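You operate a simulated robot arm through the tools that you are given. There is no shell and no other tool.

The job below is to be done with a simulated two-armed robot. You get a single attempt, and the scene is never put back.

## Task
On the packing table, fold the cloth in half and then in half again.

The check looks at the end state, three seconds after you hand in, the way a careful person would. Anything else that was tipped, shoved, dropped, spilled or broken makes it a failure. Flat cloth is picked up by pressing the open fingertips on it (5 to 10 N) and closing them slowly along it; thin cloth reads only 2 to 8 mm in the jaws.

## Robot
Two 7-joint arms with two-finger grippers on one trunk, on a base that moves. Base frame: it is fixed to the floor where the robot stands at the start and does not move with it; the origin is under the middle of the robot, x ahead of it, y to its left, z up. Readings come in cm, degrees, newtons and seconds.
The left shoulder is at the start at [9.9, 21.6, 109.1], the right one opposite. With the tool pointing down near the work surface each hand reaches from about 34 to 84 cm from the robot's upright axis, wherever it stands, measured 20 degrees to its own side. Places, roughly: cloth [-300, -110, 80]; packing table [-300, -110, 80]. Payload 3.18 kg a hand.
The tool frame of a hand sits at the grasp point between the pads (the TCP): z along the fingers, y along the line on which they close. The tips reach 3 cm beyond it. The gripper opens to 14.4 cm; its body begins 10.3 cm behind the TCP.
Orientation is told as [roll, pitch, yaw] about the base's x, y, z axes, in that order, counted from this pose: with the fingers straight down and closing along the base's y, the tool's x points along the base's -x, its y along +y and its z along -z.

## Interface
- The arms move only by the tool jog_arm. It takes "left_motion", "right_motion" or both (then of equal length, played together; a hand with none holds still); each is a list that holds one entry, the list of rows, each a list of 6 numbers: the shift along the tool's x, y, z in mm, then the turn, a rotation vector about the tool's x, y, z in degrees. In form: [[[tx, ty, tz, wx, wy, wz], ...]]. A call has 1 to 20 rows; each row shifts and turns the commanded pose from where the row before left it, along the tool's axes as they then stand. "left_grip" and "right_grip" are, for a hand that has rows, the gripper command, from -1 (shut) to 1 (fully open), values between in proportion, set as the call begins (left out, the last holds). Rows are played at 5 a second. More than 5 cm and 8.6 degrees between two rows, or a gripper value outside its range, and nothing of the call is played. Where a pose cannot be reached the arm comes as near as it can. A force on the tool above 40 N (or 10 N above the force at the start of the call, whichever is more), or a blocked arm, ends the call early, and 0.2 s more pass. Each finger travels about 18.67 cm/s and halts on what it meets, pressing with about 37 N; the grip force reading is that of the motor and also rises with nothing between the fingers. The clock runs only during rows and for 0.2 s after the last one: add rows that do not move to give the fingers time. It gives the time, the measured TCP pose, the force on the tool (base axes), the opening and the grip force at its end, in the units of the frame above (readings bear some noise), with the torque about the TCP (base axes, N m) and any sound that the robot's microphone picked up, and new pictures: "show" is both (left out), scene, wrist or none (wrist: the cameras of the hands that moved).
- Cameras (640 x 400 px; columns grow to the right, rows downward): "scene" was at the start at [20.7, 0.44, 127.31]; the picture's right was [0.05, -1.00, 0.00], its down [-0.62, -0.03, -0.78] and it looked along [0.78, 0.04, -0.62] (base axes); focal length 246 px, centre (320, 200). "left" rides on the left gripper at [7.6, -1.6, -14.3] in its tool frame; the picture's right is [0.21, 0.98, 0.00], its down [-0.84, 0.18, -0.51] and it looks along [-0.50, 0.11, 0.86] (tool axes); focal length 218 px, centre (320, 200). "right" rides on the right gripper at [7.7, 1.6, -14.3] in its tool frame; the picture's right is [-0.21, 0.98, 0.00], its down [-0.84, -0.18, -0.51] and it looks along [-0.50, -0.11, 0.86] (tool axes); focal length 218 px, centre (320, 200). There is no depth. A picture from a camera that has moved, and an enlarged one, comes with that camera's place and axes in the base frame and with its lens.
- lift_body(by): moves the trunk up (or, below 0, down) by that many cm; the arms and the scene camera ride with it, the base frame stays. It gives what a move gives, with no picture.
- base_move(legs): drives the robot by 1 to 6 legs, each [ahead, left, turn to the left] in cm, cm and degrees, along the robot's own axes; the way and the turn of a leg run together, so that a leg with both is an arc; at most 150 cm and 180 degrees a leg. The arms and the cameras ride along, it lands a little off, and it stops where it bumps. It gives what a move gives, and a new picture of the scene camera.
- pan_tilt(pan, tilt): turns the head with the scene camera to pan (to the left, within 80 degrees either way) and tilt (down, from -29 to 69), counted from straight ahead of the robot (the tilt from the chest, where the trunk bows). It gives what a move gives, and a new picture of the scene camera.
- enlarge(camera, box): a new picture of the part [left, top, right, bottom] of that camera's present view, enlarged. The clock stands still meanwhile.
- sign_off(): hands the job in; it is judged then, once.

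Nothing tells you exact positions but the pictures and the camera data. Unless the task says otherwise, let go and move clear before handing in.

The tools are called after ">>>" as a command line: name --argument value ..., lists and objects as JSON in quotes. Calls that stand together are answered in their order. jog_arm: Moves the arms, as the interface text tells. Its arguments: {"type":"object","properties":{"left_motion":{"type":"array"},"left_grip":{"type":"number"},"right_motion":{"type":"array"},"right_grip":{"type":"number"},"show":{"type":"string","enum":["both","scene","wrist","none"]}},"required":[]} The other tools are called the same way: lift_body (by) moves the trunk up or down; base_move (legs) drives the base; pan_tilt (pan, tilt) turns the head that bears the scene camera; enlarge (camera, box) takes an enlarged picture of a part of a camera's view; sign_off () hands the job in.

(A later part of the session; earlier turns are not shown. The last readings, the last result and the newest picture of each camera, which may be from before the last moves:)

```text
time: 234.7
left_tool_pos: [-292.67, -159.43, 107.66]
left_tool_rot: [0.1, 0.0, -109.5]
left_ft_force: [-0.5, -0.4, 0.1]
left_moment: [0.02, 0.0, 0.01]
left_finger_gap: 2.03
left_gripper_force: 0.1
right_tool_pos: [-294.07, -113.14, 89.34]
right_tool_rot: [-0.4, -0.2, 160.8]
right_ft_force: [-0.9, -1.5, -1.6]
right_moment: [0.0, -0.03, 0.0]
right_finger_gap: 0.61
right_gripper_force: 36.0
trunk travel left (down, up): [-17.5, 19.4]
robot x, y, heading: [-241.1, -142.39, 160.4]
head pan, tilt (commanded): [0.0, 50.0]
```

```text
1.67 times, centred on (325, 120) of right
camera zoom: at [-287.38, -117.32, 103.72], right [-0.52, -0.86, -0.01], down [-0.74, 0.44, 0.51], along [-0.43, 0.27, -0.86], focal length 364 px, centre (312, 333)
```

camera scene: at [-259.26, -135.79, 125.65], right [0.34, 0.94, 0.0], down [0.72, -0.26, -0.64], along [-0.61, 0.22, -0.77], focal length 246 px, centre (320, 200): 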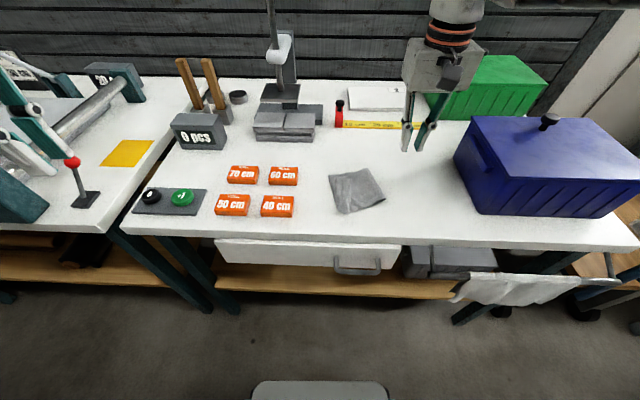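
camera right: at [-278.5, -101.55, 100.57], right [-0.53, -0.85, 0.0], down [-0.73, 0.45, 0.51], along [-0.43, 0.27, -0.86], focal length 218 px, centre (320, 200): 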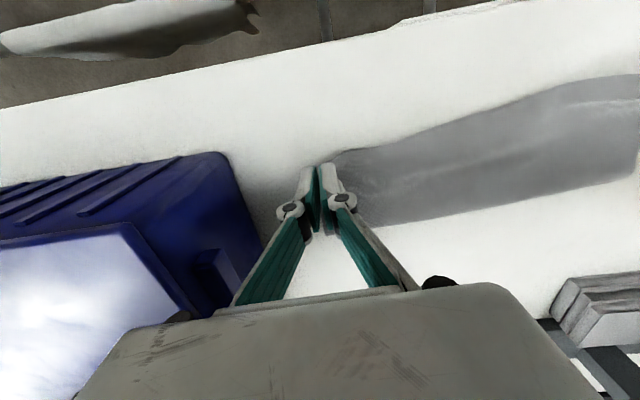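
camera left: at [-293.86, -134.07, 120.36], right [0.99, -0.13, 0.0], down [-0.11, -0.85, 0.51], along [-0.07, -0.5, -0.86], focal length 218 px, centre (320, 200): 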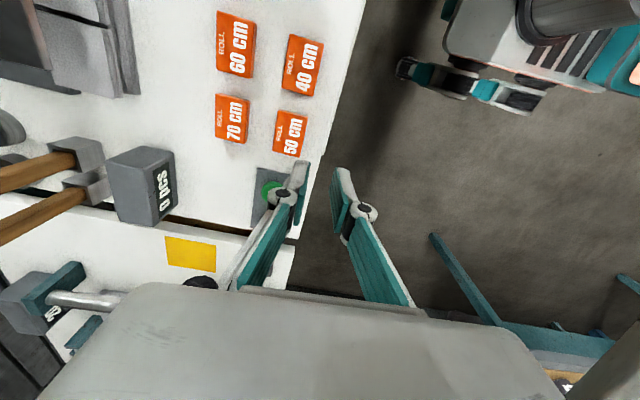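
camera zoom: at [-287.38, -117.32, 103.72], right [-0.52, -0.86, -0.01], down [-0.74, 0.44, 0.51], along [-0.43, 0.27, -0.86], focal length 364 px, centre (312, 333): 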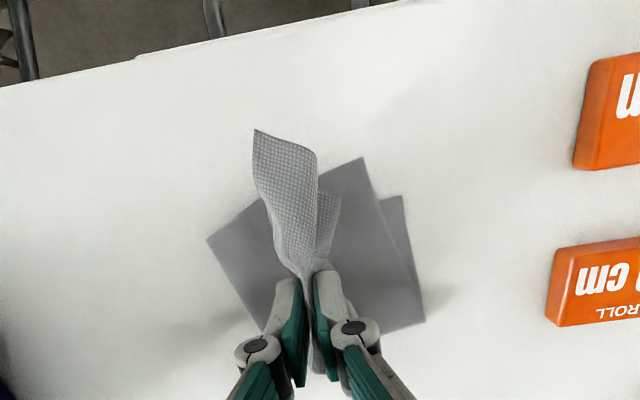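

Both layers at the right end are held, closer to the edge. I'll carry it back to the right and pull the strip straight.

>>> jog_arm --right_motion '[[[-8, -18, -14, 0, 0, 0], [-8, -18, -14, 0, 0, 0], [-8, -18, -14, 0, 0, 0], [-7, -22, 3, 0, 0, 0], [-7, -22, 3, 0, 0, 0], [-7, -22, 3, 0, 0, 0], [-4, -18, 12, 0, 0, 0], [-4, -17, 12, 0, 0, 0], [-4, -17, 12, 0, 0, 0], [0, 0, 0, 0, 0, 0], [0, 0, 0, 0, 0, 0]]]' --show "scene"

>>> enlarge --camera "scene" --box '[290, 110, 460, 230]'

>>> enlarge --camera "right" --box '[150, 0, 640, 240]'

```text
time: 237.1
left_tool_pos: [-292.74, -159.63, 107.69]
left_tool_rot: [0.1, 0.0, -109.6]
left_ft_force: [0.5, -0.2, 0.2]
left_moment: [-0.01, 0.0, 0.0]
left_finger_gap: 2.01
left_gripper_force: 0.1
right_tool_pos: [-293.48, -94.92, 89.26]
right_tool_rot: [-0.4, -0.1, 160.9]
right_ft_force: [-0.1, 1.2, 0.1]
right_moment: [-0.1, -0.02, -0.01]
right_finger_gap: 0.38
right_gripper_force: 35.1
trunk travel left (down, up): [-17.5, 19.4]
robot x, y, heading: [-241.17, -142.48, 160.5]
head pan, tilt (commanded): [0.0, 50.0]
camera scene: at [-259.29, -135.89, 125.66], right [0.34, 0.94, 0.0], down [0.72, -0.26, -0.64], along [-0.61, 0.22, -0.77], focal length 246 px, centre (320, 200)
```

scene: 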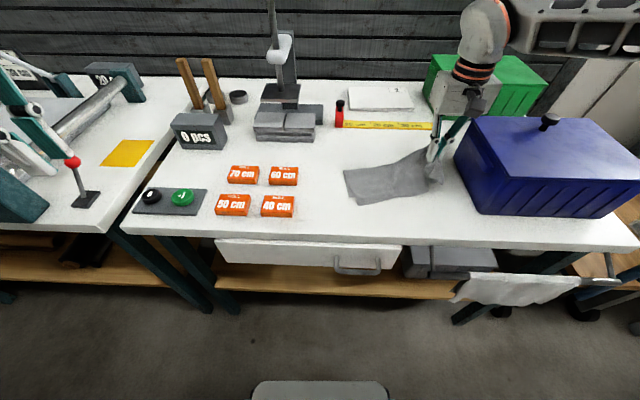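

```text
3.33 times, centred on (375, 170) of scene
camera zoom: at [-259.29, -135.89, 125.66], right [0.34, 0.94, 0.0], down [0.72, -0.26, -0.64], along [-0.61, 0.22, -0.77], focal length 822 px, centre (137, 300)
```

zoom: 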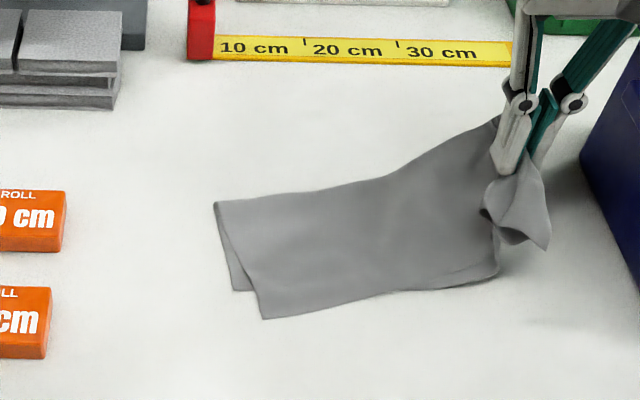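

```text
1.31 times, centred on (395, 120) of right
camera zoom: at [-286.86, -99.26, 103.55], right [-0.52, -0.85, -0.01], down [-0.74, 0.44, 0.51], along [-0.43, 0.27, -0.86], focal length 285 px, centre (222, 304)
```

zoom: 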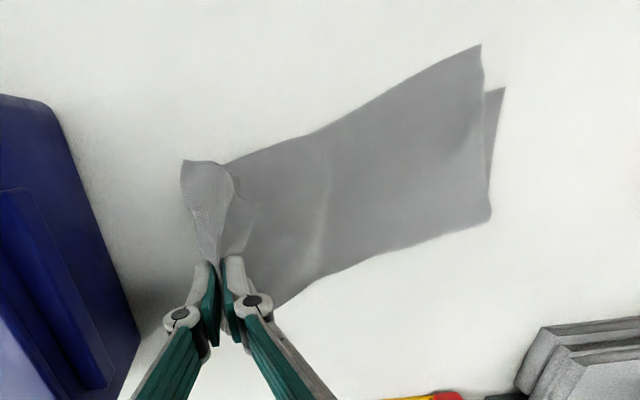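

The strip is straight again. Measuring it, the pinch sits ~22 cm from the left edge, so for a true half fold it must land ~7.5 cm short of the left edge. I'll fold over with a smaller arc to that spot.

>>> jog_arm --right_motion '[[[2, 13, -6, 0, 0, 0], [2, 13, -6, 0, 0, 0], [2, 13, -3.5, 0, 0, 0], [2, 13, -3.5, 0, 0, 0], [6, 17, 1, 0, 0, 0], [6, 17, 1, 0, 0, 0], [10, 15, 5, 0, 0, 0], [10, 15, 5, 0, 0, 0], [5, 10, 7.5, 0, 0, 0], [5, 10, 7.5, 0, 0, 0], [5, 8, 12, 0, 0, 0], [0, 0, 0, 0, 0, 0], [0, 0, 0, 0, 0, 0]]]' --show "none"

>>> enlarge --camera "scene" --box '[300, 110, 440, 230]'

>>> enlarge --camera "right" --box '[150, 0, 500, 240]'

```text
time: 239.9
left_tool_pos: [-292.77, -159.42, 107.61]
left_tool_rot: [-0.1, -0.1, -109.7]
left_ft_force: [-0.8, 0.2, 0.1]
left_moment: [0.01, 0.01, 0.02]
left_finger_gap: 2.02
left_gripper_force: 0.0
right_tool_pos: [-293.12, -110.48, 87.15]
right_tool_rot: [-0.3, -0.1, 160.7]
right_ft_force: [-3.1, -7.7, -6.7]
right_moment: [-0.76, 0.08, -0.03]
right_finger_gap: 0.42
right_gripper_force: 31.8
trunk travel left (down, up): [-17.5, 19.4]
robot x, y, heading: [-241.01, -142.32, 160.5]
head pan, tilt (commanded): [0.0, 50.0]
```

```text
3.33 times, centred on (370, 170) of scene
camera zoom: at [-259.31, -135.88, 125.65], right [0.34, 0.94, 0.0], down [0.72, -0.26, -0.64], along [-0.61, 0.22, -0.77], focal length 822 px, centre (153, 300)
```

zoom: 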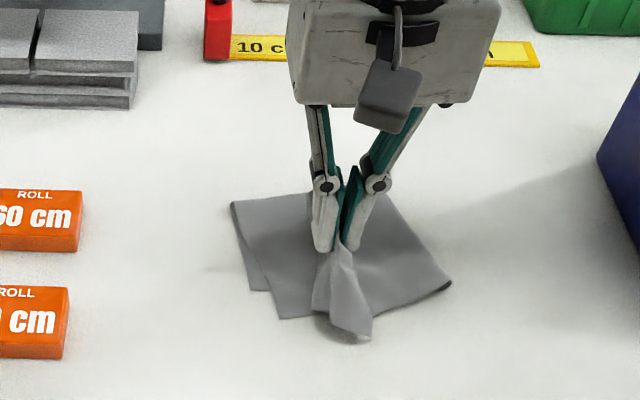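

```text
1.67 times, centred on (325, 120) of right
camera zoom: at [-286.48, -114.78, 101.46], right [-0.52, -0.85, -0.01], down [-0.74, 0.44, 0.51], along [-0.43, 0.27, -0.86], focal length 364 px, centre (312, 333)
```

zoom: 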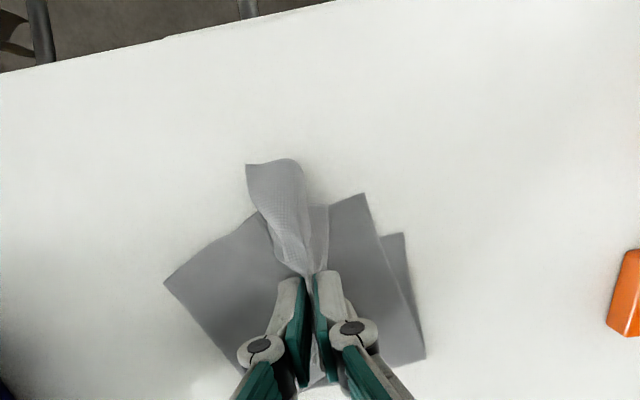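

Now the base spans close to its full half. I'll lay the rest by moving forward and right while lowering.

>>> jog_arm --right_motion '[[[-8, -4, 7, 0, 0, 0], [-8, -4, 7, 0, 0, 0], [-8, -4, 7, 0, 0, 0], [-8, -4, 7, 0, 0, 0], [-3, -4, 5, 0, 0, 0], [0, 0, 0, 0, 0, 0]]]' --show "none"

>>> enlarge --camera "scene" --box '[300, 120, 440, 230]'

>>> enlarge --camera "right" --box '[150, 20, 500, 240]'

```text
time: 241.3
left_tool_pos: [-292.7, -159.52, 107.64]
left_tool_rot: [0.0, 0.0, -109.7]
left_ft_force: [-0.3, 0.8, 0.0]
left_moment: [0.03, -0.02, -0.01]
left_finger_gap: 2.02
left_gripper_force: 0.0
right_tool_pos: [-295.88, -107.46, 83.91]
right_tool_rot: [-0.3, -0.2, 160.8]
right_ft_force: [5.1, 11.6, 8.0]
right_moment: [0.77, -0.08, 0.03]
right_finger_gap: 0.48
right_gripper_force: 31.5
trunk travel left (down, up): [-17.5, 19.4]
robot x, y, heading: [-240.89, -142.5, 160.6]
head pan, tilt (commanded): [0.0, 50.0]
```

```text
3.64 times, centred on (370, 175) of scene
camera zoom: at [-259.3, -135.9, 125.65], right [0.34, 0.94, 0.0], down [0.72, -0.26, -0.64], along [-0.61, 0.22, -0.77], focal length 896 px, centre (138, 291)
```

zoom: 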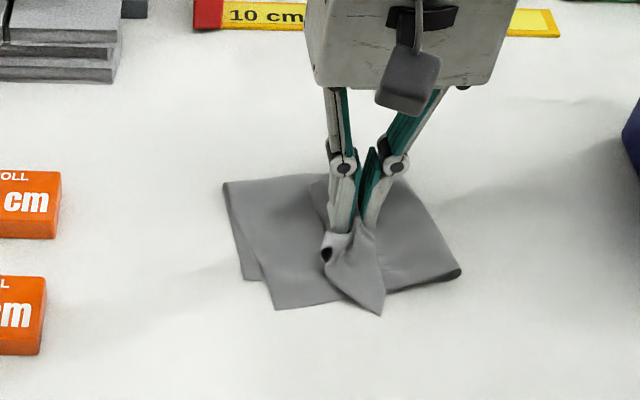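

```text
1.82 times, centred on (325, 130) of right
camera zoom: at [-289.14, -111.65, 98.2], right [-0.52, -0.85, -0.01], down [-0.74, 0.44, 0.51], along [-0.43, 0.27, -0.86], focal length 397 px, centre (311, 327)
```

zoom: 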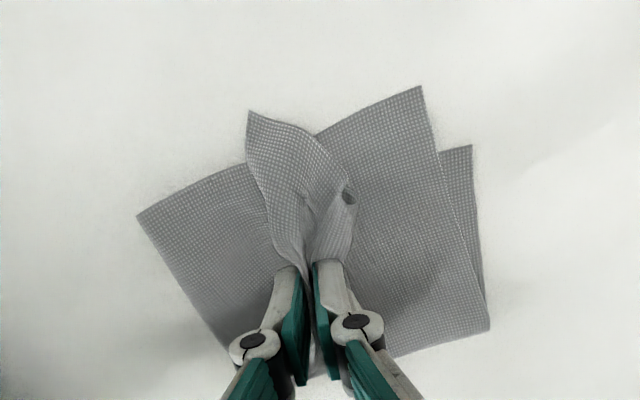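

The base is now full width. The held tail is bunched at the pinch; I'll release, then pick up the loose end by itself and draw it out to the left edge.

>>> jog_arm --right_motion '[[[0, 0, 2, 0, 0, 0], [0, 0, 0, 0, 0, 0]]]' --show "none"

>>> jog_arm --right_motion '[[[0, 0, 0, 0, 0, 0], [0, 0, 0, 0, 0, 0], [0, 0, 0, 0, 0, 0], [0, 0, -8, 0, 0, 0], [0, 0, -20, 0, 0, 0], [0, 0, -30, 0, 0, 0], [0, 0, -40, 0, 0, 0], [0, -40, -20, 0, 0, 0], [0, -45, 0, 0, 0, 0]]]' --right_grip -0.74 --show "none"

>>> enlarge --camera "scene" --box '[320, 150, 420, 222]'

>>> enlarge --camera "right" --box '[260, 20, 520, 200]'

```text
time: 241.9
left_tool_pos: [-292.76, -159.6, 107.61]
left_tool_rot: [0.1, 0.0, -109.6]
left_ft_force: [1.1, 0.1, -0.2]
left_moment: [0.0, 0.01, 0.03]
left_finger_gap: 2.05
left_gripper_force: 0.0
right_tool_pos: [-295.89, -107.42, 83.65]
right_tool_rot: [-0.4, -0.2, 160.8]
right_ft_force: [0.5, 2.7, -1.0]
right_moment: [-0.01, -0.03, -0.01]
right_finger_gap: 0.7
right_gripper_force: 38.2
trunk travel left (down, up): [-17.5, 19.4]
robot x, y, heading: [-241.62, -142.37, 160.4]
head pan, tilt (commanded): [0.0, 50.0]
```

```text
time: 243.9
left_tool_pos: [-292.73, -159.51, 107.52]
left_tool_rot: [0.1, -0.1, -109.6]
left_ft_force: [0.0, 0.8, 0.4]
left_moment: [0.01, 0.02, 0.01]
left_finger_gap: 2.03
left_gripper_force: 0.1
right_tool_pos: [-292.92, -99.19, 95.54]
right_tool_rot: [-0.3, 0.0, 160.8]
right_ft_force: [0.4, 0.5, 0.3]
right_moment: [-0.02, -0.01, -0.02]
right_finger_gap: 1.87
right_gripper_force: 0.1
trunk travel left (down, up): [-17.5, 19.4]
robot x, y, heading: [-241.13, -142.65, 160.4]
head pan, tilt (commanded): [0.0, 50.0]
```

```text
5.56 times, centred on (370, 186) of scene
camera zoom: at [-259.3, -135.83, 125.64], right [0.34, 0.94, 0.0], down [0.72, -0.26, -0.64], along [-0.61, 0.22, -0.77], focal length 1369 px, centre (42, 278)
```

zoom: 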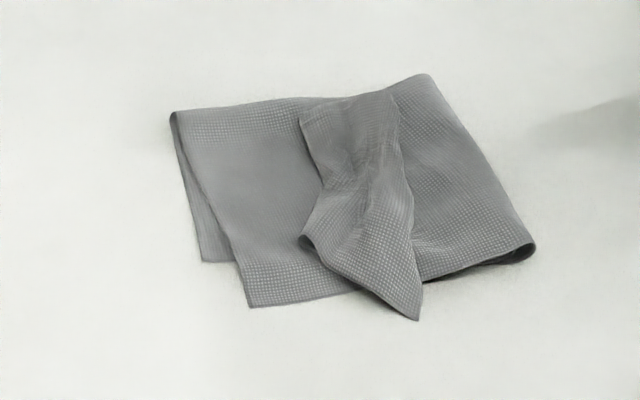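

```text
2.22 times, centred on (390, 110) of right
camera zoom: at [-286.23, -103.51, 109.88], right [-0.52, -0.86, -0.01], down [-0.74, 0.44, 0.51], along [-0.43, 0.27, -0.86], focal length 485 px, centre (164, 400)
```

zoom: 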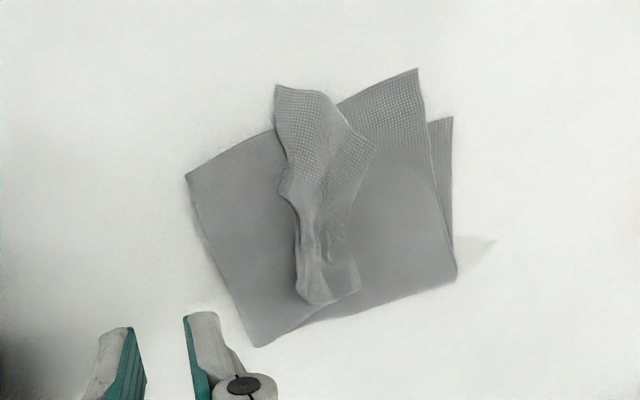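

The base half is now full size and the crease lies in the middle; the loose right end lies on top as a ~4 cm cuff folded back to the right. I only need to pick the cuff's free edge and flip it over to the left edge.

>>> jog_arm --right_motion '[[[7, 30, 0, 0, 0, 0], [7, 30, 0, 0, 0, 0], [8, 28, 20, 0, 0, 0], [0, 0, 40, 0, 0, 0], [0, 0, 25, 0, 0, 0], [0, 0, 14, 0, 0, 0], [0, 0, 0, 0, 0, 0]]]' --right_grip -0.6 --show "none"

>>> enlarge --camera "right" --box '[180, 30, 440, 240]'

>>> enlarge --camera "scene" --box '[310, 110, 430, 220]'

```text
time: 245.5
left_tool_pos: [-292.75, -159.56, 107.64]
left_tool_rot: [0.0, -0.1, -109.7]
left_ft_force: [-0.9, 0.6, 0.8]
left_moment: [0.0, 0.0, 0.01]
left_finger_gap: 2.01
left_gripper_force: 0.0
right_tool_pos: [-293.95, -108.6, 85.45]
right_tool_rot: [-0.4, -0.1, 160.8]
right_ft_force: [0.2, -0.1, -0.3]
right_moment: [0.03, 0.0, 0.0]
right_finger_gap: 2.89
right_gripper_force: 0.0
trunk travel left (down, up): [-17.5, 19.4]
robot x, y, heading: [-240.92, -142.43, 160.4]
head pan, tilt (commanded): [0.0, 50.0]
```

```text
1.90 times, centred on (310, 135) of right
camera zoom: at [-287.2, -112.89, 99.81], right [-0.52, -0.85, -0.01], down [-0.74, 0.44, 0.51], along [-0.43, 0.27, -0.86], focal length 416 px, centre (339, 324)
```

zoom: 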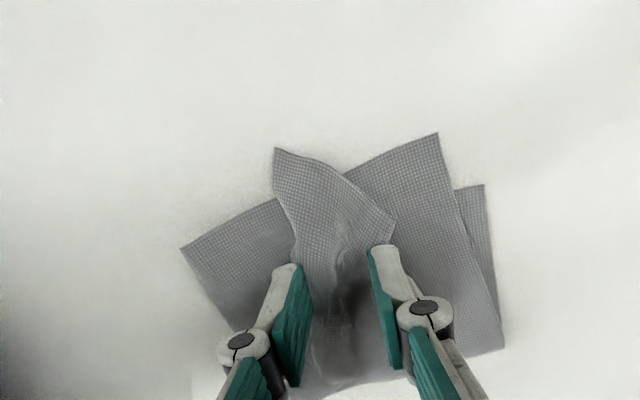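

```text
3.64 times, centred on (370, 165) of scene
camera zoom: at [-259.31, -135.91, 125.65], right [0.34, 0.94, 0.0], down [0.72, -0.26, -0.64], along [-0.61, 0.22, -0.77], focal length 896 px, centre (138, 327)
```

zoom: 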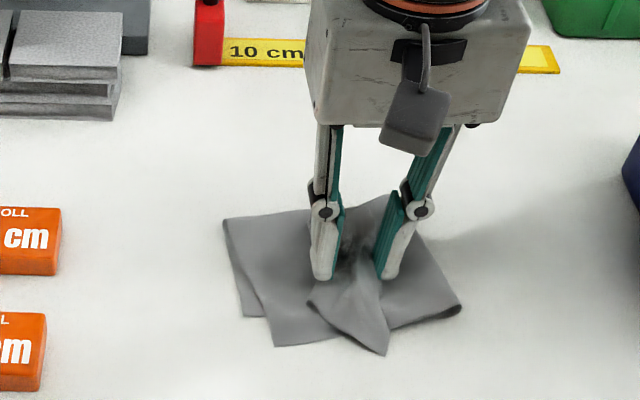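

>>> jog_arm --right_motion '[[[0, 3, 10, 0, 0, 0], [0, 0, 7, 0, 0, 0], [0, 0, 3, 0, 0, 0], [0, 0, 0, 0, 0, 0], [0, 0, 0, 0, 0, 0]]]' --show "none"

>>> jog_arm --right_motion '[[[0, 0, 1, 0, 0, 0], [0, 0, 0, 0, 0, 0]]]' --right_grip -0.67 --show "none"

>>> jog_arm --right_motion '[[[0, 0, 0.5, 0, 0, 0], [0, 0, 0, 0, 0, 0]]]' --right_grip -0.75 --show "none"

>>> enlarge --camera "right" --box '[180, 30, 440, 240]'

```text
time: 246.7
left_tool_pos: [-292.77, -159.44, 107.63]
left_tool_rot: [0.0, 0.0, -109.5]
left_ft_force: [0.1, -0.5, 0.0]
left_moment: [-0.02, -0.02, -0.02]
left_finger_gap: 2.03
left_gripper_force: 0.0
right_tool_pos: [-294.07, -108.79, 83.52]
right_tool_rot: [-0.5, -0.1, 160.7]
right_ft_force: [-0.1, 0.3, 1.0]
right_moment: [-0.01, -0.01, 0.0]
right_finger_gap: 2.89
right_gripper_force: 0.0
trunk travel left (down, up): [-17.5, 19.4]
robot x, y, heading: [-241.32, -142.53, 160.6]
head pan, tilt (commanded): [0.0, 50.0]
```

```text
time: 247.3
left_tool_pos: [-292.84, -159.52, 107.6]
left_tool_rot: [-0.1, 0.0, -109.6]
left_ft_force: [0.7, 0.2, -0.5]
left_moment: [-0.01, 0.0, 0.0]
left_finger_gap: 2.03
left_gripper_force: 0.1
right_tool_pos: [-294.0, -108.61, 83.28]
right_tool_rot: [-0.4, -0.1, 160.8]
right_ft_force: [0.0, -0.3, 1.5]
right_moment: [-0.02, -0.01, -0.01]
right_finger_gap: 2.35
right_gripper_force: 0.2
trunk travel left (down, up): [-17.5, 19.4]
robot x, y, heading: [-240.9, -142.47, 160.6]
head pan, tilt (commanded): [0.0, 50.0]
```

```text
time: 247.9
left_tool_pos: [-292.79, -159.5, 107.62]
left_tool_rot: [0.0, 0.0, -109.6]
left_ft_force: [0.3, -0.5, 0.3]
left_moment: [-0.03, -0.02, -0.03]
left_finger_gap: 2.02
left_gripper_force: 0.0
right_tool_pos: [-293.87, -108.66, 83.28]
right_tool_rot: [-0.4, -0.1, 160.8]
right_ft_force: [-0.9, 1.0, 0.3]
right_moment: [0.02, 0.02, 0.06]
right_finger_gap: 1.8
right_gripper_force: 0.1
trunk travel left (down, up): [-17.5, 19.4]
robot x, y, heading: [-241.27, -142.54, 160.5]
head pan, tilt (commanded): [0.0, 50.0]
```

```text
1.90 times, centred on (310, 135) of right
camera zoom: at [-287.29, -112.93, 97.69], right [-0.52, -0.85, -0.01], down [-0.74, 0.44, 0.51], along [-0.43, 0.27, -0.86], focal length 416 px, centre (339, 324)
```

zoom: 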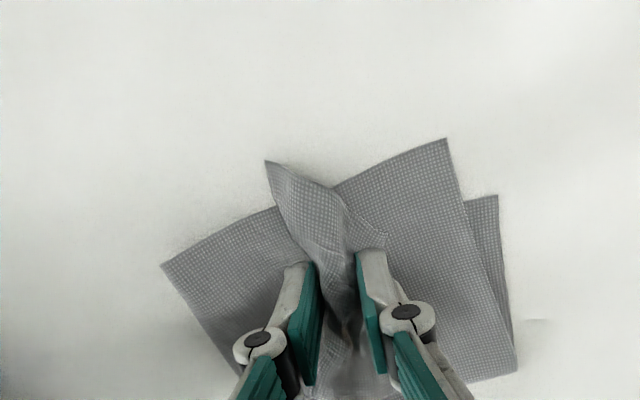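

>>> jog_arm --right_motion '[[[0, 0, 0.3, 0, 0, 0], [0, 0, 0, 0, 0, 0]]]' --right_grip -0.84 --show "none"

>>> jog_arm --right_motion '[[[0, 0, 0, 0, 0, 0], [0, 0, 0, 0, 0, 0]]]' --right_grip -0.93 --show "none"

>>> jog_arm --right_motion '[[[0, 0, 0, 0, 0, 0], [0, 0, 0, 0, 0, 0], [0, 2, -12, 0, 0, 0], [0, 4, -12, 0, 0, 0], [0, 8, -12, 0, 0, 0], [0, 10, -10, 0, 0, 0], [0, 0, 0, 0, 0, 0]]]' --right_grip -1 --show "none"

>>> enlarge --camera "scene" --box '[310, 120, 430, 220]'

>>> enlarge --camera "right" --box '[180, 10, 440, 230]'

```text
time: 248.5
left_tool_pos: [-292.79, -159.47, 107.53]
left_tool_rot: [0.0, 0.1, -109.7]
left_ft_force: [-0.3, -0.5, -0.6]
left_moment: [-0.03, 0.03, -0.01]
left_finger_gap: 1.99
left_gripper_force: 0.1
right_tool_pos: [-293.97, -108.55, 83.35]
right_tool_rot: [-0.3, -0.1, 160.9]
right_ft_force: [0.1, -0.3, 0.2]
right_moment: [0.01, 0.0, 0.01]
right_finger_gap: 1.14
right_gripper_force: 0.0
trunk travel left (down, up): [-17.5, 19.4]
robot x, y, heading: [-241.0, -142.69, 160.4]
head pan, tilt (commanded): [0.0, 50.0]
```

```text
time: 249.1
left_tool_pos: [-292.83, -159.46, 107.6]
left_tool_rot: [-0.1, 0.1, -109.6]
left_ft_force: [0.7, -0.4, -0.1]
left_moment: [0.0, 0.02, 0.0]
left_finger_gap: 2.01
left_gripper_force: 0.1
right_tool_pos: [-294.06, -108.84, 83.37]
right_tool_rot: [-0.4, -0.1, 160.8]
right_ft_force: [-0.1, 0.1, 0.8]
right_moment: [-0.01, -0.03, 0.02]
right_finger_gap: 0.69
right_gripper_force: 1.6
trunk travel left (down, up): [-17.5, 19.4]
robot x, y, heading: [-241.29, -142.02, 160.5]
head pan, tilt (commanded): [0.0, 50.0]
```

```text
time: 250.7
left_tool_pos: [-292.79, -159.6, 107.65]
left_tool_rot: [-0.1, -0.1, -109.6]
left_ft_force: [0.2, 0.4, 0.2]
left_moment: [-0.03, 0.02, 0.02]
left_finger_gap: 2.01
left_gripper_force: 0.1
right_tool_pos: [-294.71, -111.04, 88.01]
right_tool_rot: [-0.4, -0.2, 160.9]
right_ft_force: [-0.9, -0.5, 0.8]
right_moment: [0.02, 0.03, -0.05]
right_finger_gap: 0.39
right_gripper_force: 31.0
trunk travel left (down, up): [-17.5, 19.4]
robot x, y, heading: [-241.13, -142.46, 160.4]
head pan, tilt (commanded): [0.0, 50.0]
```

```text
4.00 times, centred on (370, 170) of scene
camera zoom: at [-259.31, -135.88, 125.64], right [0.34, 0.94, 0.0], down [0.72, -0.26, -0.64], along [-0.61, 0.22, -0.77], focal length 986 px, centre (120, 320)
```

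zoom: 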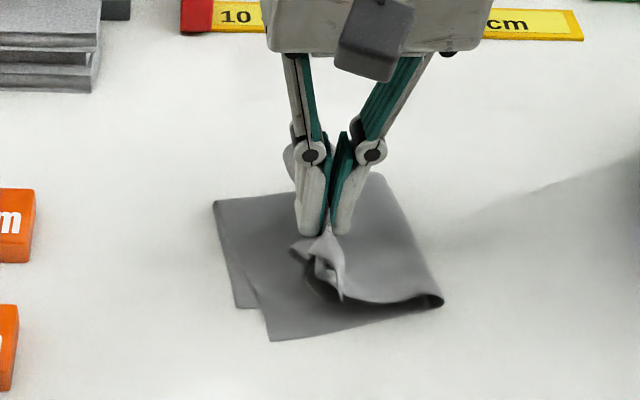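

```text
1.82 times, centred on (310, 120) of right
camera zoom: at [-288.02, -115.28, 102.32], right [-0.52, -0.85, -0.01], down [-0.74, 0.44, 0.51], along [-0.43, 0.27, -0.86], focal length 397 px, centre (338, 346)
```

zoom: 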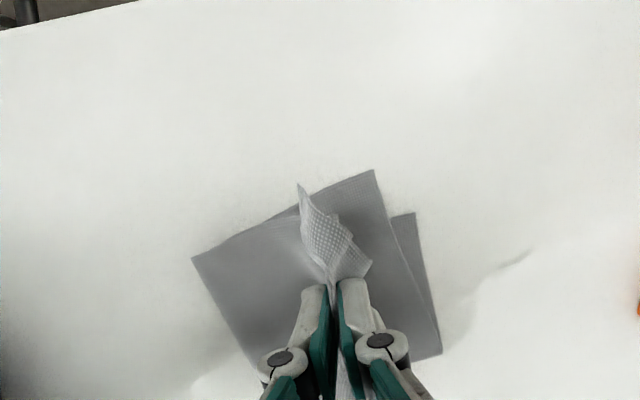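

The loose end is held. I'll draw it to the left until the moved half is straight over the base.

>>> jog_arm --right_motion '[[[0, 10, -2, 0, 0, 0], [0, 10, 0, 0, 0, 0], [0, 10, 2, 0, 0, 0], [0, 8, 4, 0, 0, 0], [0, 0, 0, 0, 0, 0]]]' --show "none"

>>> enlarge --camera "scene" --box '[310, 120, 430, 220]'

>>> enlarge --camera "right" --box '[180, 10, 440, 230]'

```text
time: 251.9
left_tool_pos: [-292.72, -159.6, 107.61]
left_tool_rot: [0.0, -0.1, -109.6]
left_ft_force: [0.2, 0.3, -0.3]
left_moment: [0.0, 0.02, -0.01]
left_finger_gap: 2.0
left_gripper_force: 0.2
right_tool_pos: [-295.99, -114.69, 87.58]
right_tool_rot: [-0.3, -0.1, 160.8]
right_ft_force: [-0.8, -0.1, 0.6]
right_moment: [-0.03, 0.01, 0.03]
right_finger_gap: 0.64
right_gripper_force: 45.4
trunk travel left (down, up): [-17.5, 19.4]
robot x, y, heading: [-241.8, -142.81, 160.5]
head pan, tilt (commanded): [0.0, 50.0]
```

```text
4.00 times, centred on (370, 170) of scene
camera zoom: at [-259.3, -135.9, 125.65], right [0.34, 0.94, 0.0], down [0.72, -0.26, -0.64], along [-0.61, 0.22, -0.77], focal length 986 px, centre (120, 320)
```

zoom: 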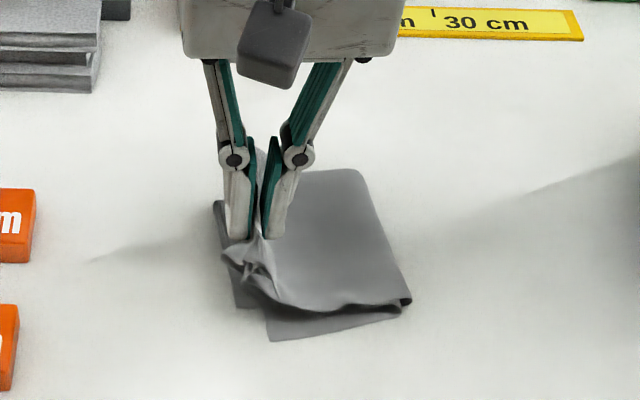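

```text
1.82 times, centred on (310, 120) of right
camera zoom: at [-289.38, -118.89, 101.95], right [-0.52, -0.85, -0.01], down [-0.74, 0.44, 0.51], along [-0.43, 0.27, -0.86], focal length 397 px, centre (338, 346)
```

zoom: 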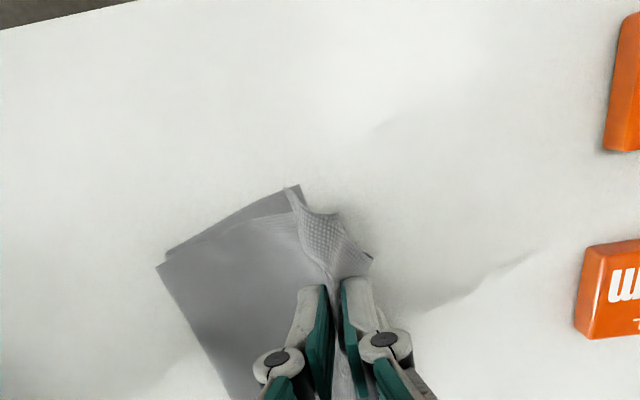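

The moved half is straight, but pulling rolled the crease left again. I'll lift it back up and right to lay the base out, then come down directly at the measured landing spot (~5 cm from the left edge) without overshooting.

>>> jog_arm --right_motion '[[[-1, -12, -14, 0, 0, 0], [-1, -12, -14, 0, 0, 0], [-1, -14, -12, 0, 0, 0], [-2, -16, -10, 0, 0, 0], [-3, -18, -4, 0, 0, 0], [-4, -18, 2, 0, 0, 0], [-4, -18, 4, 0, 0, 0], [-2, -14, 6, 0, 0, 0], [0, 0, 0, 0, 0, 0], [0, 0, 0, 0, 0, 0]]]' --show "none"

>>> enlarge --camera "scene" --box '[310, 110, 450, 220]'

>>> enlarge --camera "right" --box '[150, 0, 640, 240]'

```text
time: 254.1
left_tool_pos: [-292.72, -159.52, 107.75]
left_tool_rot: [0.0, 0.0, -109.6]
left_ft_force: [-0.5, 0.2, 0.1]
left_moment: [0.01, 0.04, -0.01]
left_finger_gap: 2.03
left_gripper_force: 0.1
right_tool_pos: [-293.7, -102.5, 91.88]
right_tool_rot: [-0.4, -0.2, 160.8]
right_ft_force: [0.6, -0.5, 0.1]
right_moment: [-0.06, 0.01, 0.01]
right_finger_gap: 0.55
right_gripper_force: 33.8
trunk travel left (down, up): [-17.5, 19.4]
robot x, y, heading: [-241.13, -142.11, 160.7]
head pan, tilt (commanded): [0.0, 50.0]
```

```text
3.64 times, centred on (380, 165) of scene
camera zoom: at [-259.3, -135.89, 125.65], right [0.34, 0.94, 0.0], down [0.72, -0.26, -0.64], along [-0.61, 0.22, -0.77], focal length 896 px, centre (102, 327)
```

zoom: 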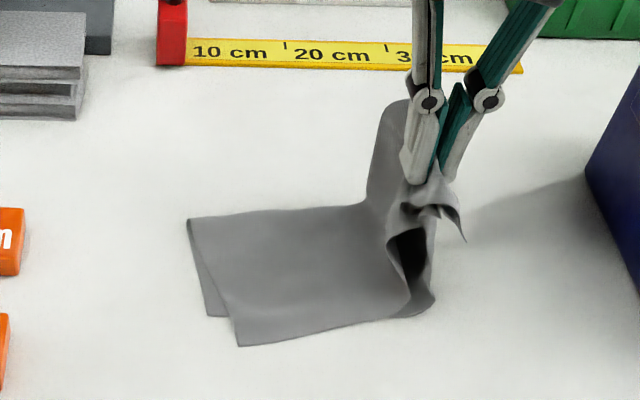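

```text
1.31 times, centred on (395, 120) of right
camera zoom: at [-287.0, -106.66, 106.15], right [-0.52, -0.85, -0.01], down [-0.74, 0.44, 0.51], along [-0.43, 0.27, -0.86], focal length 285 px, centre (222, 304)
```

zoom: 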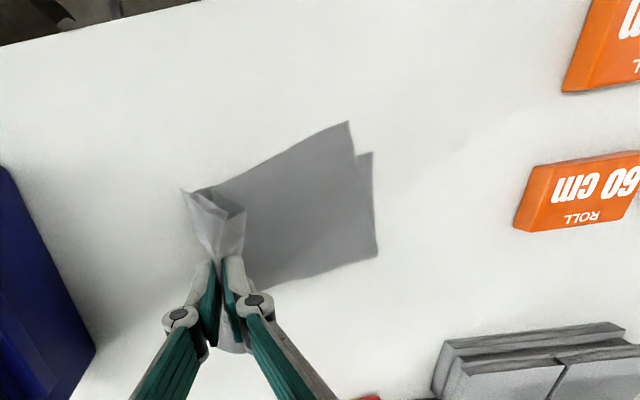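

The base now lies out to about half and the rest stands straight above the middle. Fold over with a direct arc to the landing spot.

>>> jog_arm --right_motion '[[[3, 12, 0.5, 0, 0, 0], [3, 12, 0.5, 0, 0, 0], [5, 12.5, 5, 0, 0, 0], [5, 12.5, 5, 0, 0, 0], [5, 10, 9, 0, 0, 0], [5, 10, 9, 0, 0, 0], [3.5, 6.5, 9, 0, 0, 0], [3.5, 6.5, 9, 0, 0, 0], [0, 0, 0, 0, 0, 0], [0, 0, 0, 0, 0, 0]]]' --show "none"

>>> enlarge --camera "scene" --box '[310, 120, 430, 220]'

>>> enlarge --camera "right" --box '[180, 10, 440, 230]'

```text
time: 256.3
left_tool_pos: [-292.72, -159.66, 107.53]
left_tool_rot: [0.1, 0.0, -109.6]
left_ft_force: [-0.3, -0.6, 0.6]
left_moment: [-0.03, -0.01, -0.01]
left_finger_gap: 2.01
left_gripper_force: 0.0
right_tool_pos: [-293.22, -111.3, 87.11]
right_tool_rot: [-0.4, -0.1, 160.7]
right_ft_force: [-1.2, -2.2, 2.2]
right_moment: [-0.08, -0.03, 0.01]
right_finger_gap: 0.28
right_gripper_force: 38.1
trunk travel left (down, up): [-17.5, 19.4]
robot x, y, heading: [-241.32, -142.52, 160.7]
head pan, tilt (commanded): [0.0, 50.0]
```

```text
4.00 times, centred on (370, 170) of scene
camera zoom: at [-259.33, -135.91, 125.64], right [0.34, 0.94, 0.0], down [0.72, -0.26, -0.64], along [-0.61, 0.22, -0.77], focal length 986 px, centre (120, 320)
```

zoom: 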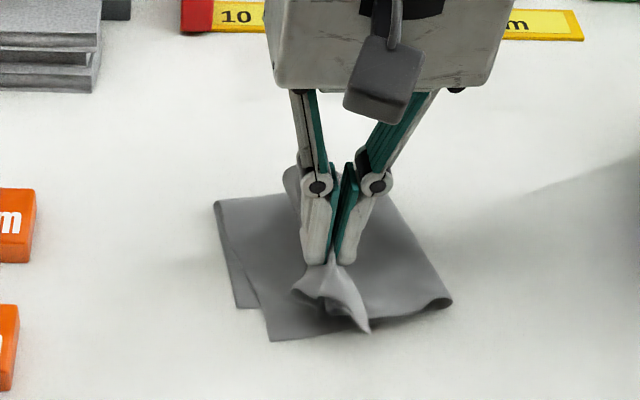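

```text
1.82 times, centred on (310, 120) of right
camera zoom: at [-286.54, -115.53, 101.42], right [-0.52, -0.85, -0.01], down [-0.74, 0.44, 0.51], along [-0.43, 0.27, -0.86], focal length 397 px, centre (338, 346)
```

zoom: 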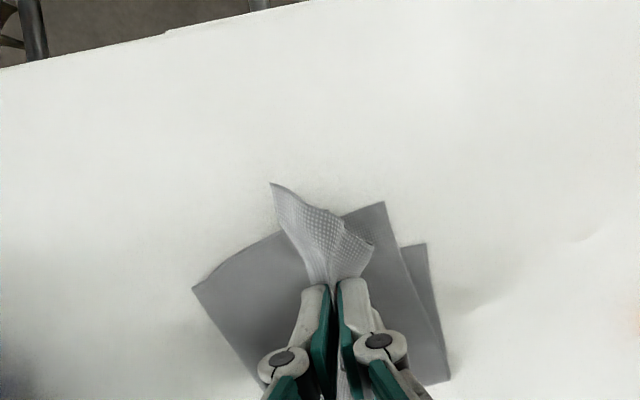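

>>> jog_arm --right_motion '[[[-6, 0, 8.5, 0, 0, 0], [-6, 0, 8.5, 0, 0, 0], [-5.5, -1.5, 7.5, 0, 0, 0], [-5.5, -1.5, 7.5, 0, 0, 0], [0, 0, 2, 0, 0, 0], [0, 0, 0, 0, 0, 0]]]' --show "none"

>>> jog_arm --right_motion '[[[0, 0, 0, 0, 0, 0], [0, 0, 0, 0, 0, 0], [0, 0, 0, 0, 0, 0], [0, 0, -8, 0, 0, 0], [0, 0, -20, 0, 0, 0], [0, 0, -30, 0, 0, 0], [0, 0, -40, 0, 0, 0], [0, -40, -20, 0, 0, 0], [0, -45, 0, 0, 0, 0]]]' --right_grip -0.74 --show "none"

>>> enlarge --camera "scene" --box '[320, 150, 420, 222]'

>>> enlarge --camera "right" --box '[260, 20, 520, 200]'

```text
time: 257.7
left_tool_pos: [-292.74, -159.56, 107.65]
left_tool_rot: [-0.1, 0.0, -109.5]
left_ft_force: [0.0, 0.9, 1.8]
left_moment: [0.02, 0.03, -0.02]
left_finger_gap: 2.02
left_gripper_force: 0.0
right_tool_pos: [-295.27, -110.12, 83.57]
right_tool_rot: [-0.3, -0.1, 160.8]
right_ft_force: [-0.5, -1.1, -0.2]
right_moment: [-0.02, 0.01, 0.05]
right_finger_gap: 0.6
right_gripper_force: 34.8
trunk travel left (down, up): [-17.5, 19.4]
robot x, y, heading: [-241.3, -142.34, 160.4]
head pan, tilt (commanded): [0.0, 50.0]
```

```text
time: 259.7
left_tool_pos: [-292.75, -159.52, 107.69]
left_tool_rot: [0.0, 0.0, -109.6]
left_ft_force: [-0.1, -0.5, 0.7]
left_moment: [-0.02, 0.01, 0.02]
left_finger_gap: 1.99
left_gripper_force: 0.0
right_tool_pos: [-292.32, -102.25, 95.43]
right_tool_rot: [-0.3, 0.0, 160.8]
right_ft_force: [-0.1, 0.4, -0.6]
right_moment: [0.0, 0.02, -0.01]
right_finger_gap: 1.88
right_gripper_force: 0.1
trunk travel left (down, up): [-17.5, 19.4]
robot x, y, heading: [-241.2, -142.35, 160.7]
head pan, tilt (commanded): [0.0, 50.0]
```

```text
5.56 times, centred on (370, 186) of scene
camera zoom: at [-259.29, -135.82, 125.64], right [0.34, 0.94, 0.0], down [0.72, -0.26, -0.64], along [-0.61, 0.22, -0.77], focal length 1369 px, centre (42, 278)
```

zoom: 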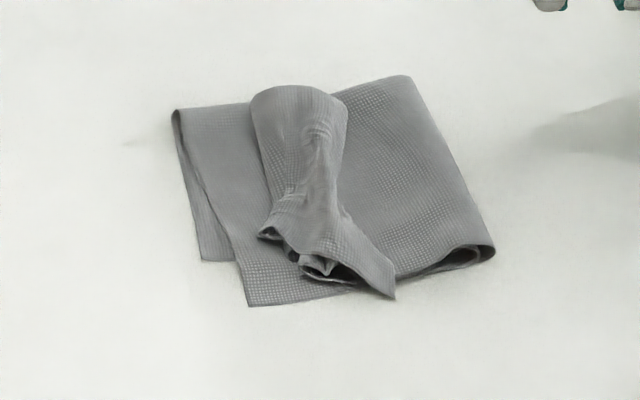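

```text
2.22 times, centred on (390, 110) of right
camera zoom: at [-285.66, -106.49, 109.76], right [-0.52, -0.86, -0.01], down [-0.74, 0.44, 0.51], along [-0.43, 0.27, -0.86], focal length 485 px, centre (164, 400)
```

zoom: 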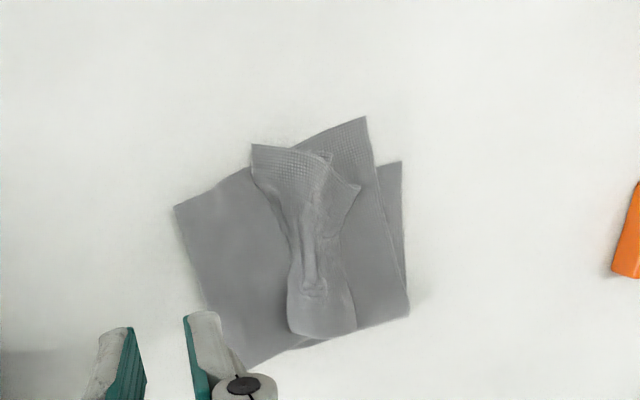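

Close: base and crease are right, but the end strip (≈4 cm) is still folded back as a cuff. I'll pick just its free (right) edge near the far end with a narrow grip and flip it over to the left edge.

>>> jog_arm --right_motion '[[[-7, 26, 0, 0, 0, 0], [-7, 26, 0, 0, 0, 0], [-7, 25, 20, 0, 0, 0], [0, 0, 40, 0, 0, 0], [0, 0, 25, 0, 0, 0], [0, 0, 14, 0, 0, 0], [0, 0, 0, 0, 0, 0]]]' --right_grip -0.74 --show "none"

>>> enlarge --camera "right" --box '[220, 80, 420, 240]'

>>> enlarge --camera "scene" --box '[310, 120, 430, 220]'

```text
time: 261.3
left_tool_pos: [-292.79, -159.55, 107.59]
left_tool_rot: [0.0, 0.1, -109.6]
left_ft_force: [0.3, 1.1, -0.7]
left_moment: [0.02, -0.02, 0.01]
left_finger_gap: 2.03
left_gripper_force: 0.1
right_tool_pos: [-297.02, -108.86, 85.47]
right_tool_rot: [-0.3, 0.0, 161.0]
right_ft_force: [0.2, 0.1, -0.1]
right_moment: [0.03, 0.01, 0.0]
right_finger_gap: 1.88
right_gripper_force: 0.0
trunk travel left (down, up): [-17.5, 19.4]
robot x, y, heading: [-241.45, -142.54, 160.2]
head pan, tilt (commanded): [0.0, 50.0]
```

```text
2.50 times, centred on (320, 160) of right
camera zoom: at [-290.35, -113.03, 99.85], right [-0.52, -0.85, -0.01], down [-0.74, 0.44, 0.51], along [-0.43, 0.27, -0.86], focal length 546 px, centre (320, 300)
```

zoom: 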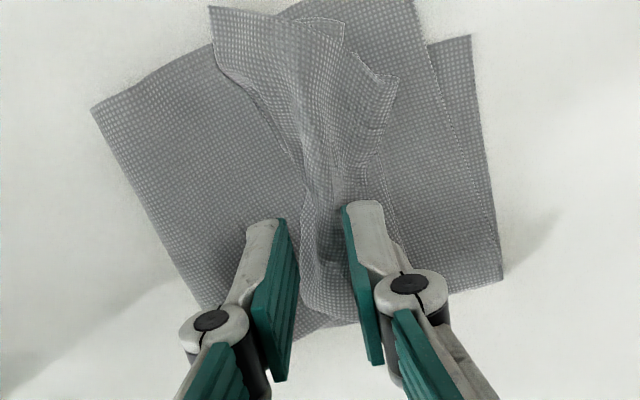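

```text
4.00 times, centred on (370, 170) of scene
camera zoom: at [-259.31, -135.91, 125.65], right [0.34, 0.94, 0.0], down [0.72, -0.26, -0.64], along [-0.61, 0.22, -0.77], focal length 986 px, centre (120, 320)
```

zoom: 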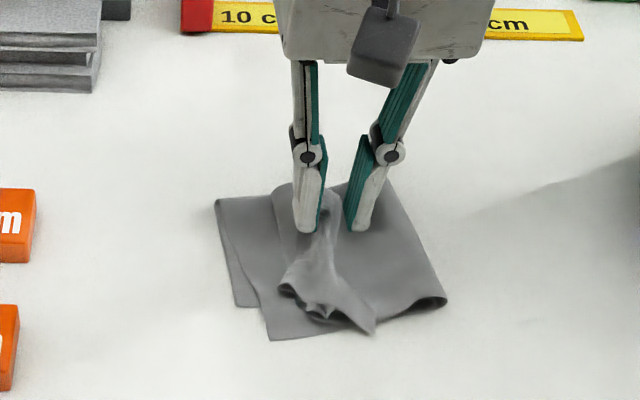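

The narrow grip straddles the strip's free edge nicely. Lower, and close gently.

>>> jog_arm --right_motion '[[[0, 2, 10, 0, 0, 0], [0, 0, 7, 0, 0, 0], [0, 0, 4, 0, 0, 0], [0, 0, 0, 0, 0, 0], [0, 0, 0, 0, 0, 0]]]' --show "none"

>>> jog_arm --right_motion '[[[0, 0, 1, 0, 0, 0], [0, 0, 0, 0, 0, 0]]]' --right_grip -0.8 --show "none"

>>> jog_arm --right_motion '[[[0, 0, 0.5, 0, 0, 0], [0, 0, 0, 0, 0, 0]]]' --right_grip -0.87 --show "none"

>>> jog_arm --right_motion '[[[0, 0, 0, 0, 0, 0], [0, 0, 0, 0, 0, 0], [0, 0, 0, 0, 0, 0]]]' --right_grip -1 --show "none"

>>> enlarge --camera "right" --box '[220, 80, 420, 240]'

```text
time: 262.5
left_tool_pos: [-292.74, -159.48, 107.63]
left_tool_rot: [0.0, 0.0, -109.6]
left_ft_force: [0.2, 0.2, 0.4]
left_moment: [0.01, 0.02, -0.02]
left_finger_gap: 2.03
left_gripper_force: 0.0
right_tool_pos: [-297.18, -108.98, 83.39]
right_tool_rot: [-0.4, -0.1, 160.7]
right_ft_force: [-0.1, 0.0, 1.2]
right_moment: [-0.02, 0.01, -0.02]
right_finger_gap: 1.84
right_gripper_force: 0.0
trunk travel left (down, up): [-17.5, 19.4]
robot x, y, heading: [-241.37, -142.24, 160.3]
head pan, tilt (commanded): [0.0, 50.0]
```

```text
time: 263.1
left_tool_pos: [-292.75, -159.62, 107.76]
left_tool_rot: [0.0, 0.0, -109.6]
left_ft_force: [0.0, 0.1, -0.7]
left_moment: [-0.02, -0.03, -0.02]
left_finger_gap: 2.02
left_gripper_force: 0.1
right_tool_pos: [-297.07, -108.88, 83.33]
right_tool_rot: [-0.5, -0.1, 160.8]
right_ft_force: [0.5, 0.4, 2.2]
right_moment: [-0.01, 0.03, 0.05]
right_finger_gap: 1.38
right_gripper_force: 0.1
trunk travel left (down, up): [-17.5, 19.4]
robot x, y, heading: [-241.27, -142.61, 160.6]
head pan, tilt (commanded): [0.0, 50.0]
```

```text
time: 263.7
left_tool_pos: [-292.83, -159.47, 107.62]
left_tool_rot: [0.1, 0.1, -109.5]
left_ft_force: [0.1, 0.6, 0.5]
left_moment: [-0.05, 0.02, -0.01]
left_finger_gap: 2.01
left_gripper_force: 0.1
right_tool_pos: [-297.11, -109.02, 83.26]
right_tool_rot: [-0.4, -0.1, 160.8]
right_ft_force: [-0.1, 0.4, 1.1]
right_moment: [0.01, 0.03, 0.0]
right_finger_gap: 0.92
right_gripper_force: 0.1
trunk travel left (down, up): [-17.5, 19.4]
robot x, y, heading: [-241.43, -142.93, 160.4]
head pan, tilt (commanded): [0.0, 50.0]
```

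```text
time: 264.5
left_tool_pos: [-292.81, -159.52, 107.59]
left_tool_rot: [0.0, 0.0, -109.7]
left_ft_force: [-1.2, 0.1, 0.1]
left_moment: [0.03, -0.08, 0.02]
left_finger_gap: 2.04
left_gripper_force: 0.0
right_tool_pos: [-297.16, -108.92, 83.37]
right_tool_rot: [-0.4, -0.2, 160.8]
right_ft_force: [-1.1, -2.2, 3.3]
right_moment: [-0.05, -0.01, -0.03]
right_finger_gap: 0.49
right_gripper_force: 40.8
trunk travel left (down, up): [-17.5, 19.4]
robot x, y, heading: [-241.06, -142.62, 160.4]
head pan, tilt (commanded): [0.0, 50.0]
```

```text
2.50 times, centred on (320, 160) of right
camera zoom: at [-290.45, -113.21, 97.7], right [-0.52, -0.85, -0.01], down [-0.74, 0.44, 0.51], along [-0.43, 0.27, -0.86], focal length 546 px, centre (320, 300)
```

zoom: 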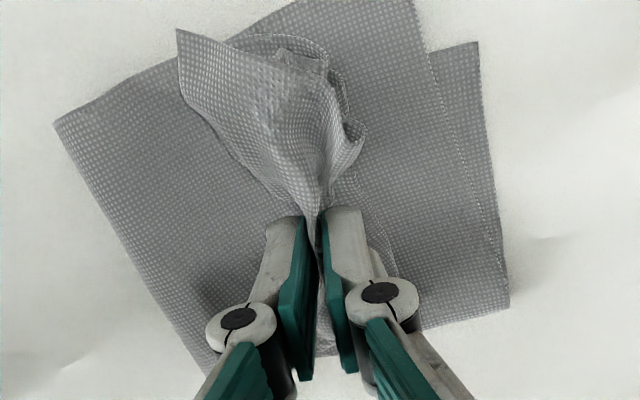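

Gripped. Now flip it: up and over to the left edge.

>>> jog_arm --right_motion '[[[0, 2, -10, 0, 0, 0], [0, 5, -12, 0, 0, 0], [0, 8, -10, 0, 0, 0], [0, 8, -4, 0, 0, 0], [0, 8, 0, 0, 0, 0], [0, 8, 2, 0, 0, 0], [0, 8, 4, 0, 0, 0], [0, 0, 0, 0, 0, 0]]]' --show "none"

>>> enlarge --camera "scene" --box '[310, 120, 430, 220]'

>>> enlarge --camera "right" --box '[180, 10, 440, 230]'

```text
time: 266.3
left_tool_pos: [-292.72, -159.57, 107.63]
left_tool_rot: [0.0, -0.1, -109.6]
left_ft_force: [-0.2, 0.8, 0.5]
left_moment: [0.01, -0.01, -0.03]
left_finger_gap: 2.03
left_gripper_force: 0.1
right_tool_pos: [-298.66, -113.33, 86.13]
right_tool_rot: [-0.3, -0.1, 160.8]
right_ft_force: [1.1, 0.5, -0.8]
right_moment: [-0.02, -0.08, 0.02]
right_finger_gap: 0.43
right_gripper_force: 41.6
trunk travel left (down, up): [-17.5, 19.4]
robot x, y, heading: [-241.14, -142.47, 160.4]
head pan, tilt (commanded): [0.0, 50.0]
```

```text
4.00 times, centred on (370, 170) of scene
camera zoom: at [-259.3, -135.9, 125.65], right [0.34, 0.94, 0.0], down [0.72, -0.26, -0.64], along [-0.61, 0.22, -0.77], focal length 986 px, centre (120, 320)
```

zoom: 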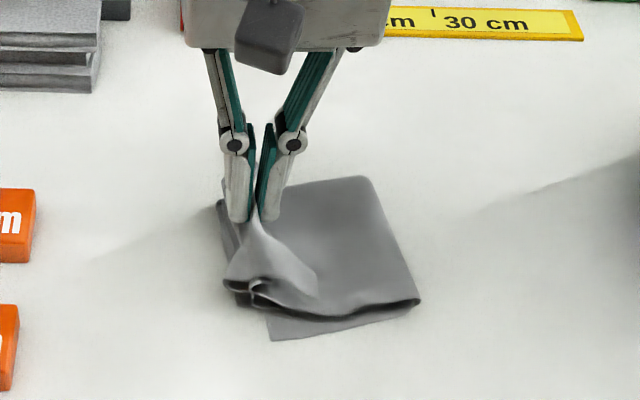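

```text
1.82 times, centred on (310, 120) of right
camera zoom: at [-292.02, -117.66, 100.52], right [-0.52, -0.85, -0.01], down [-0.74, 0.44, 0.51], along [-0.43, 0.27, -0.86], focal length 397 px, centre (338, 346)
```

zoom: 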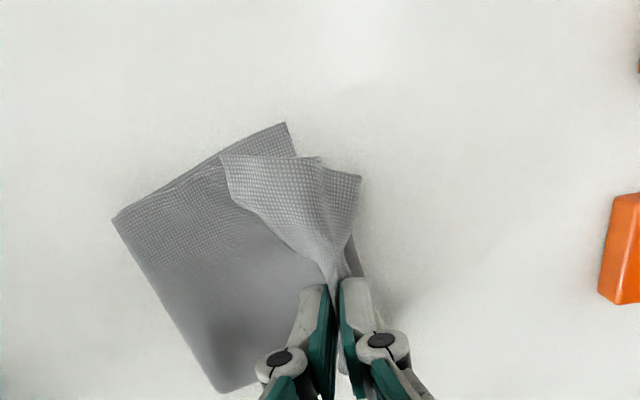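

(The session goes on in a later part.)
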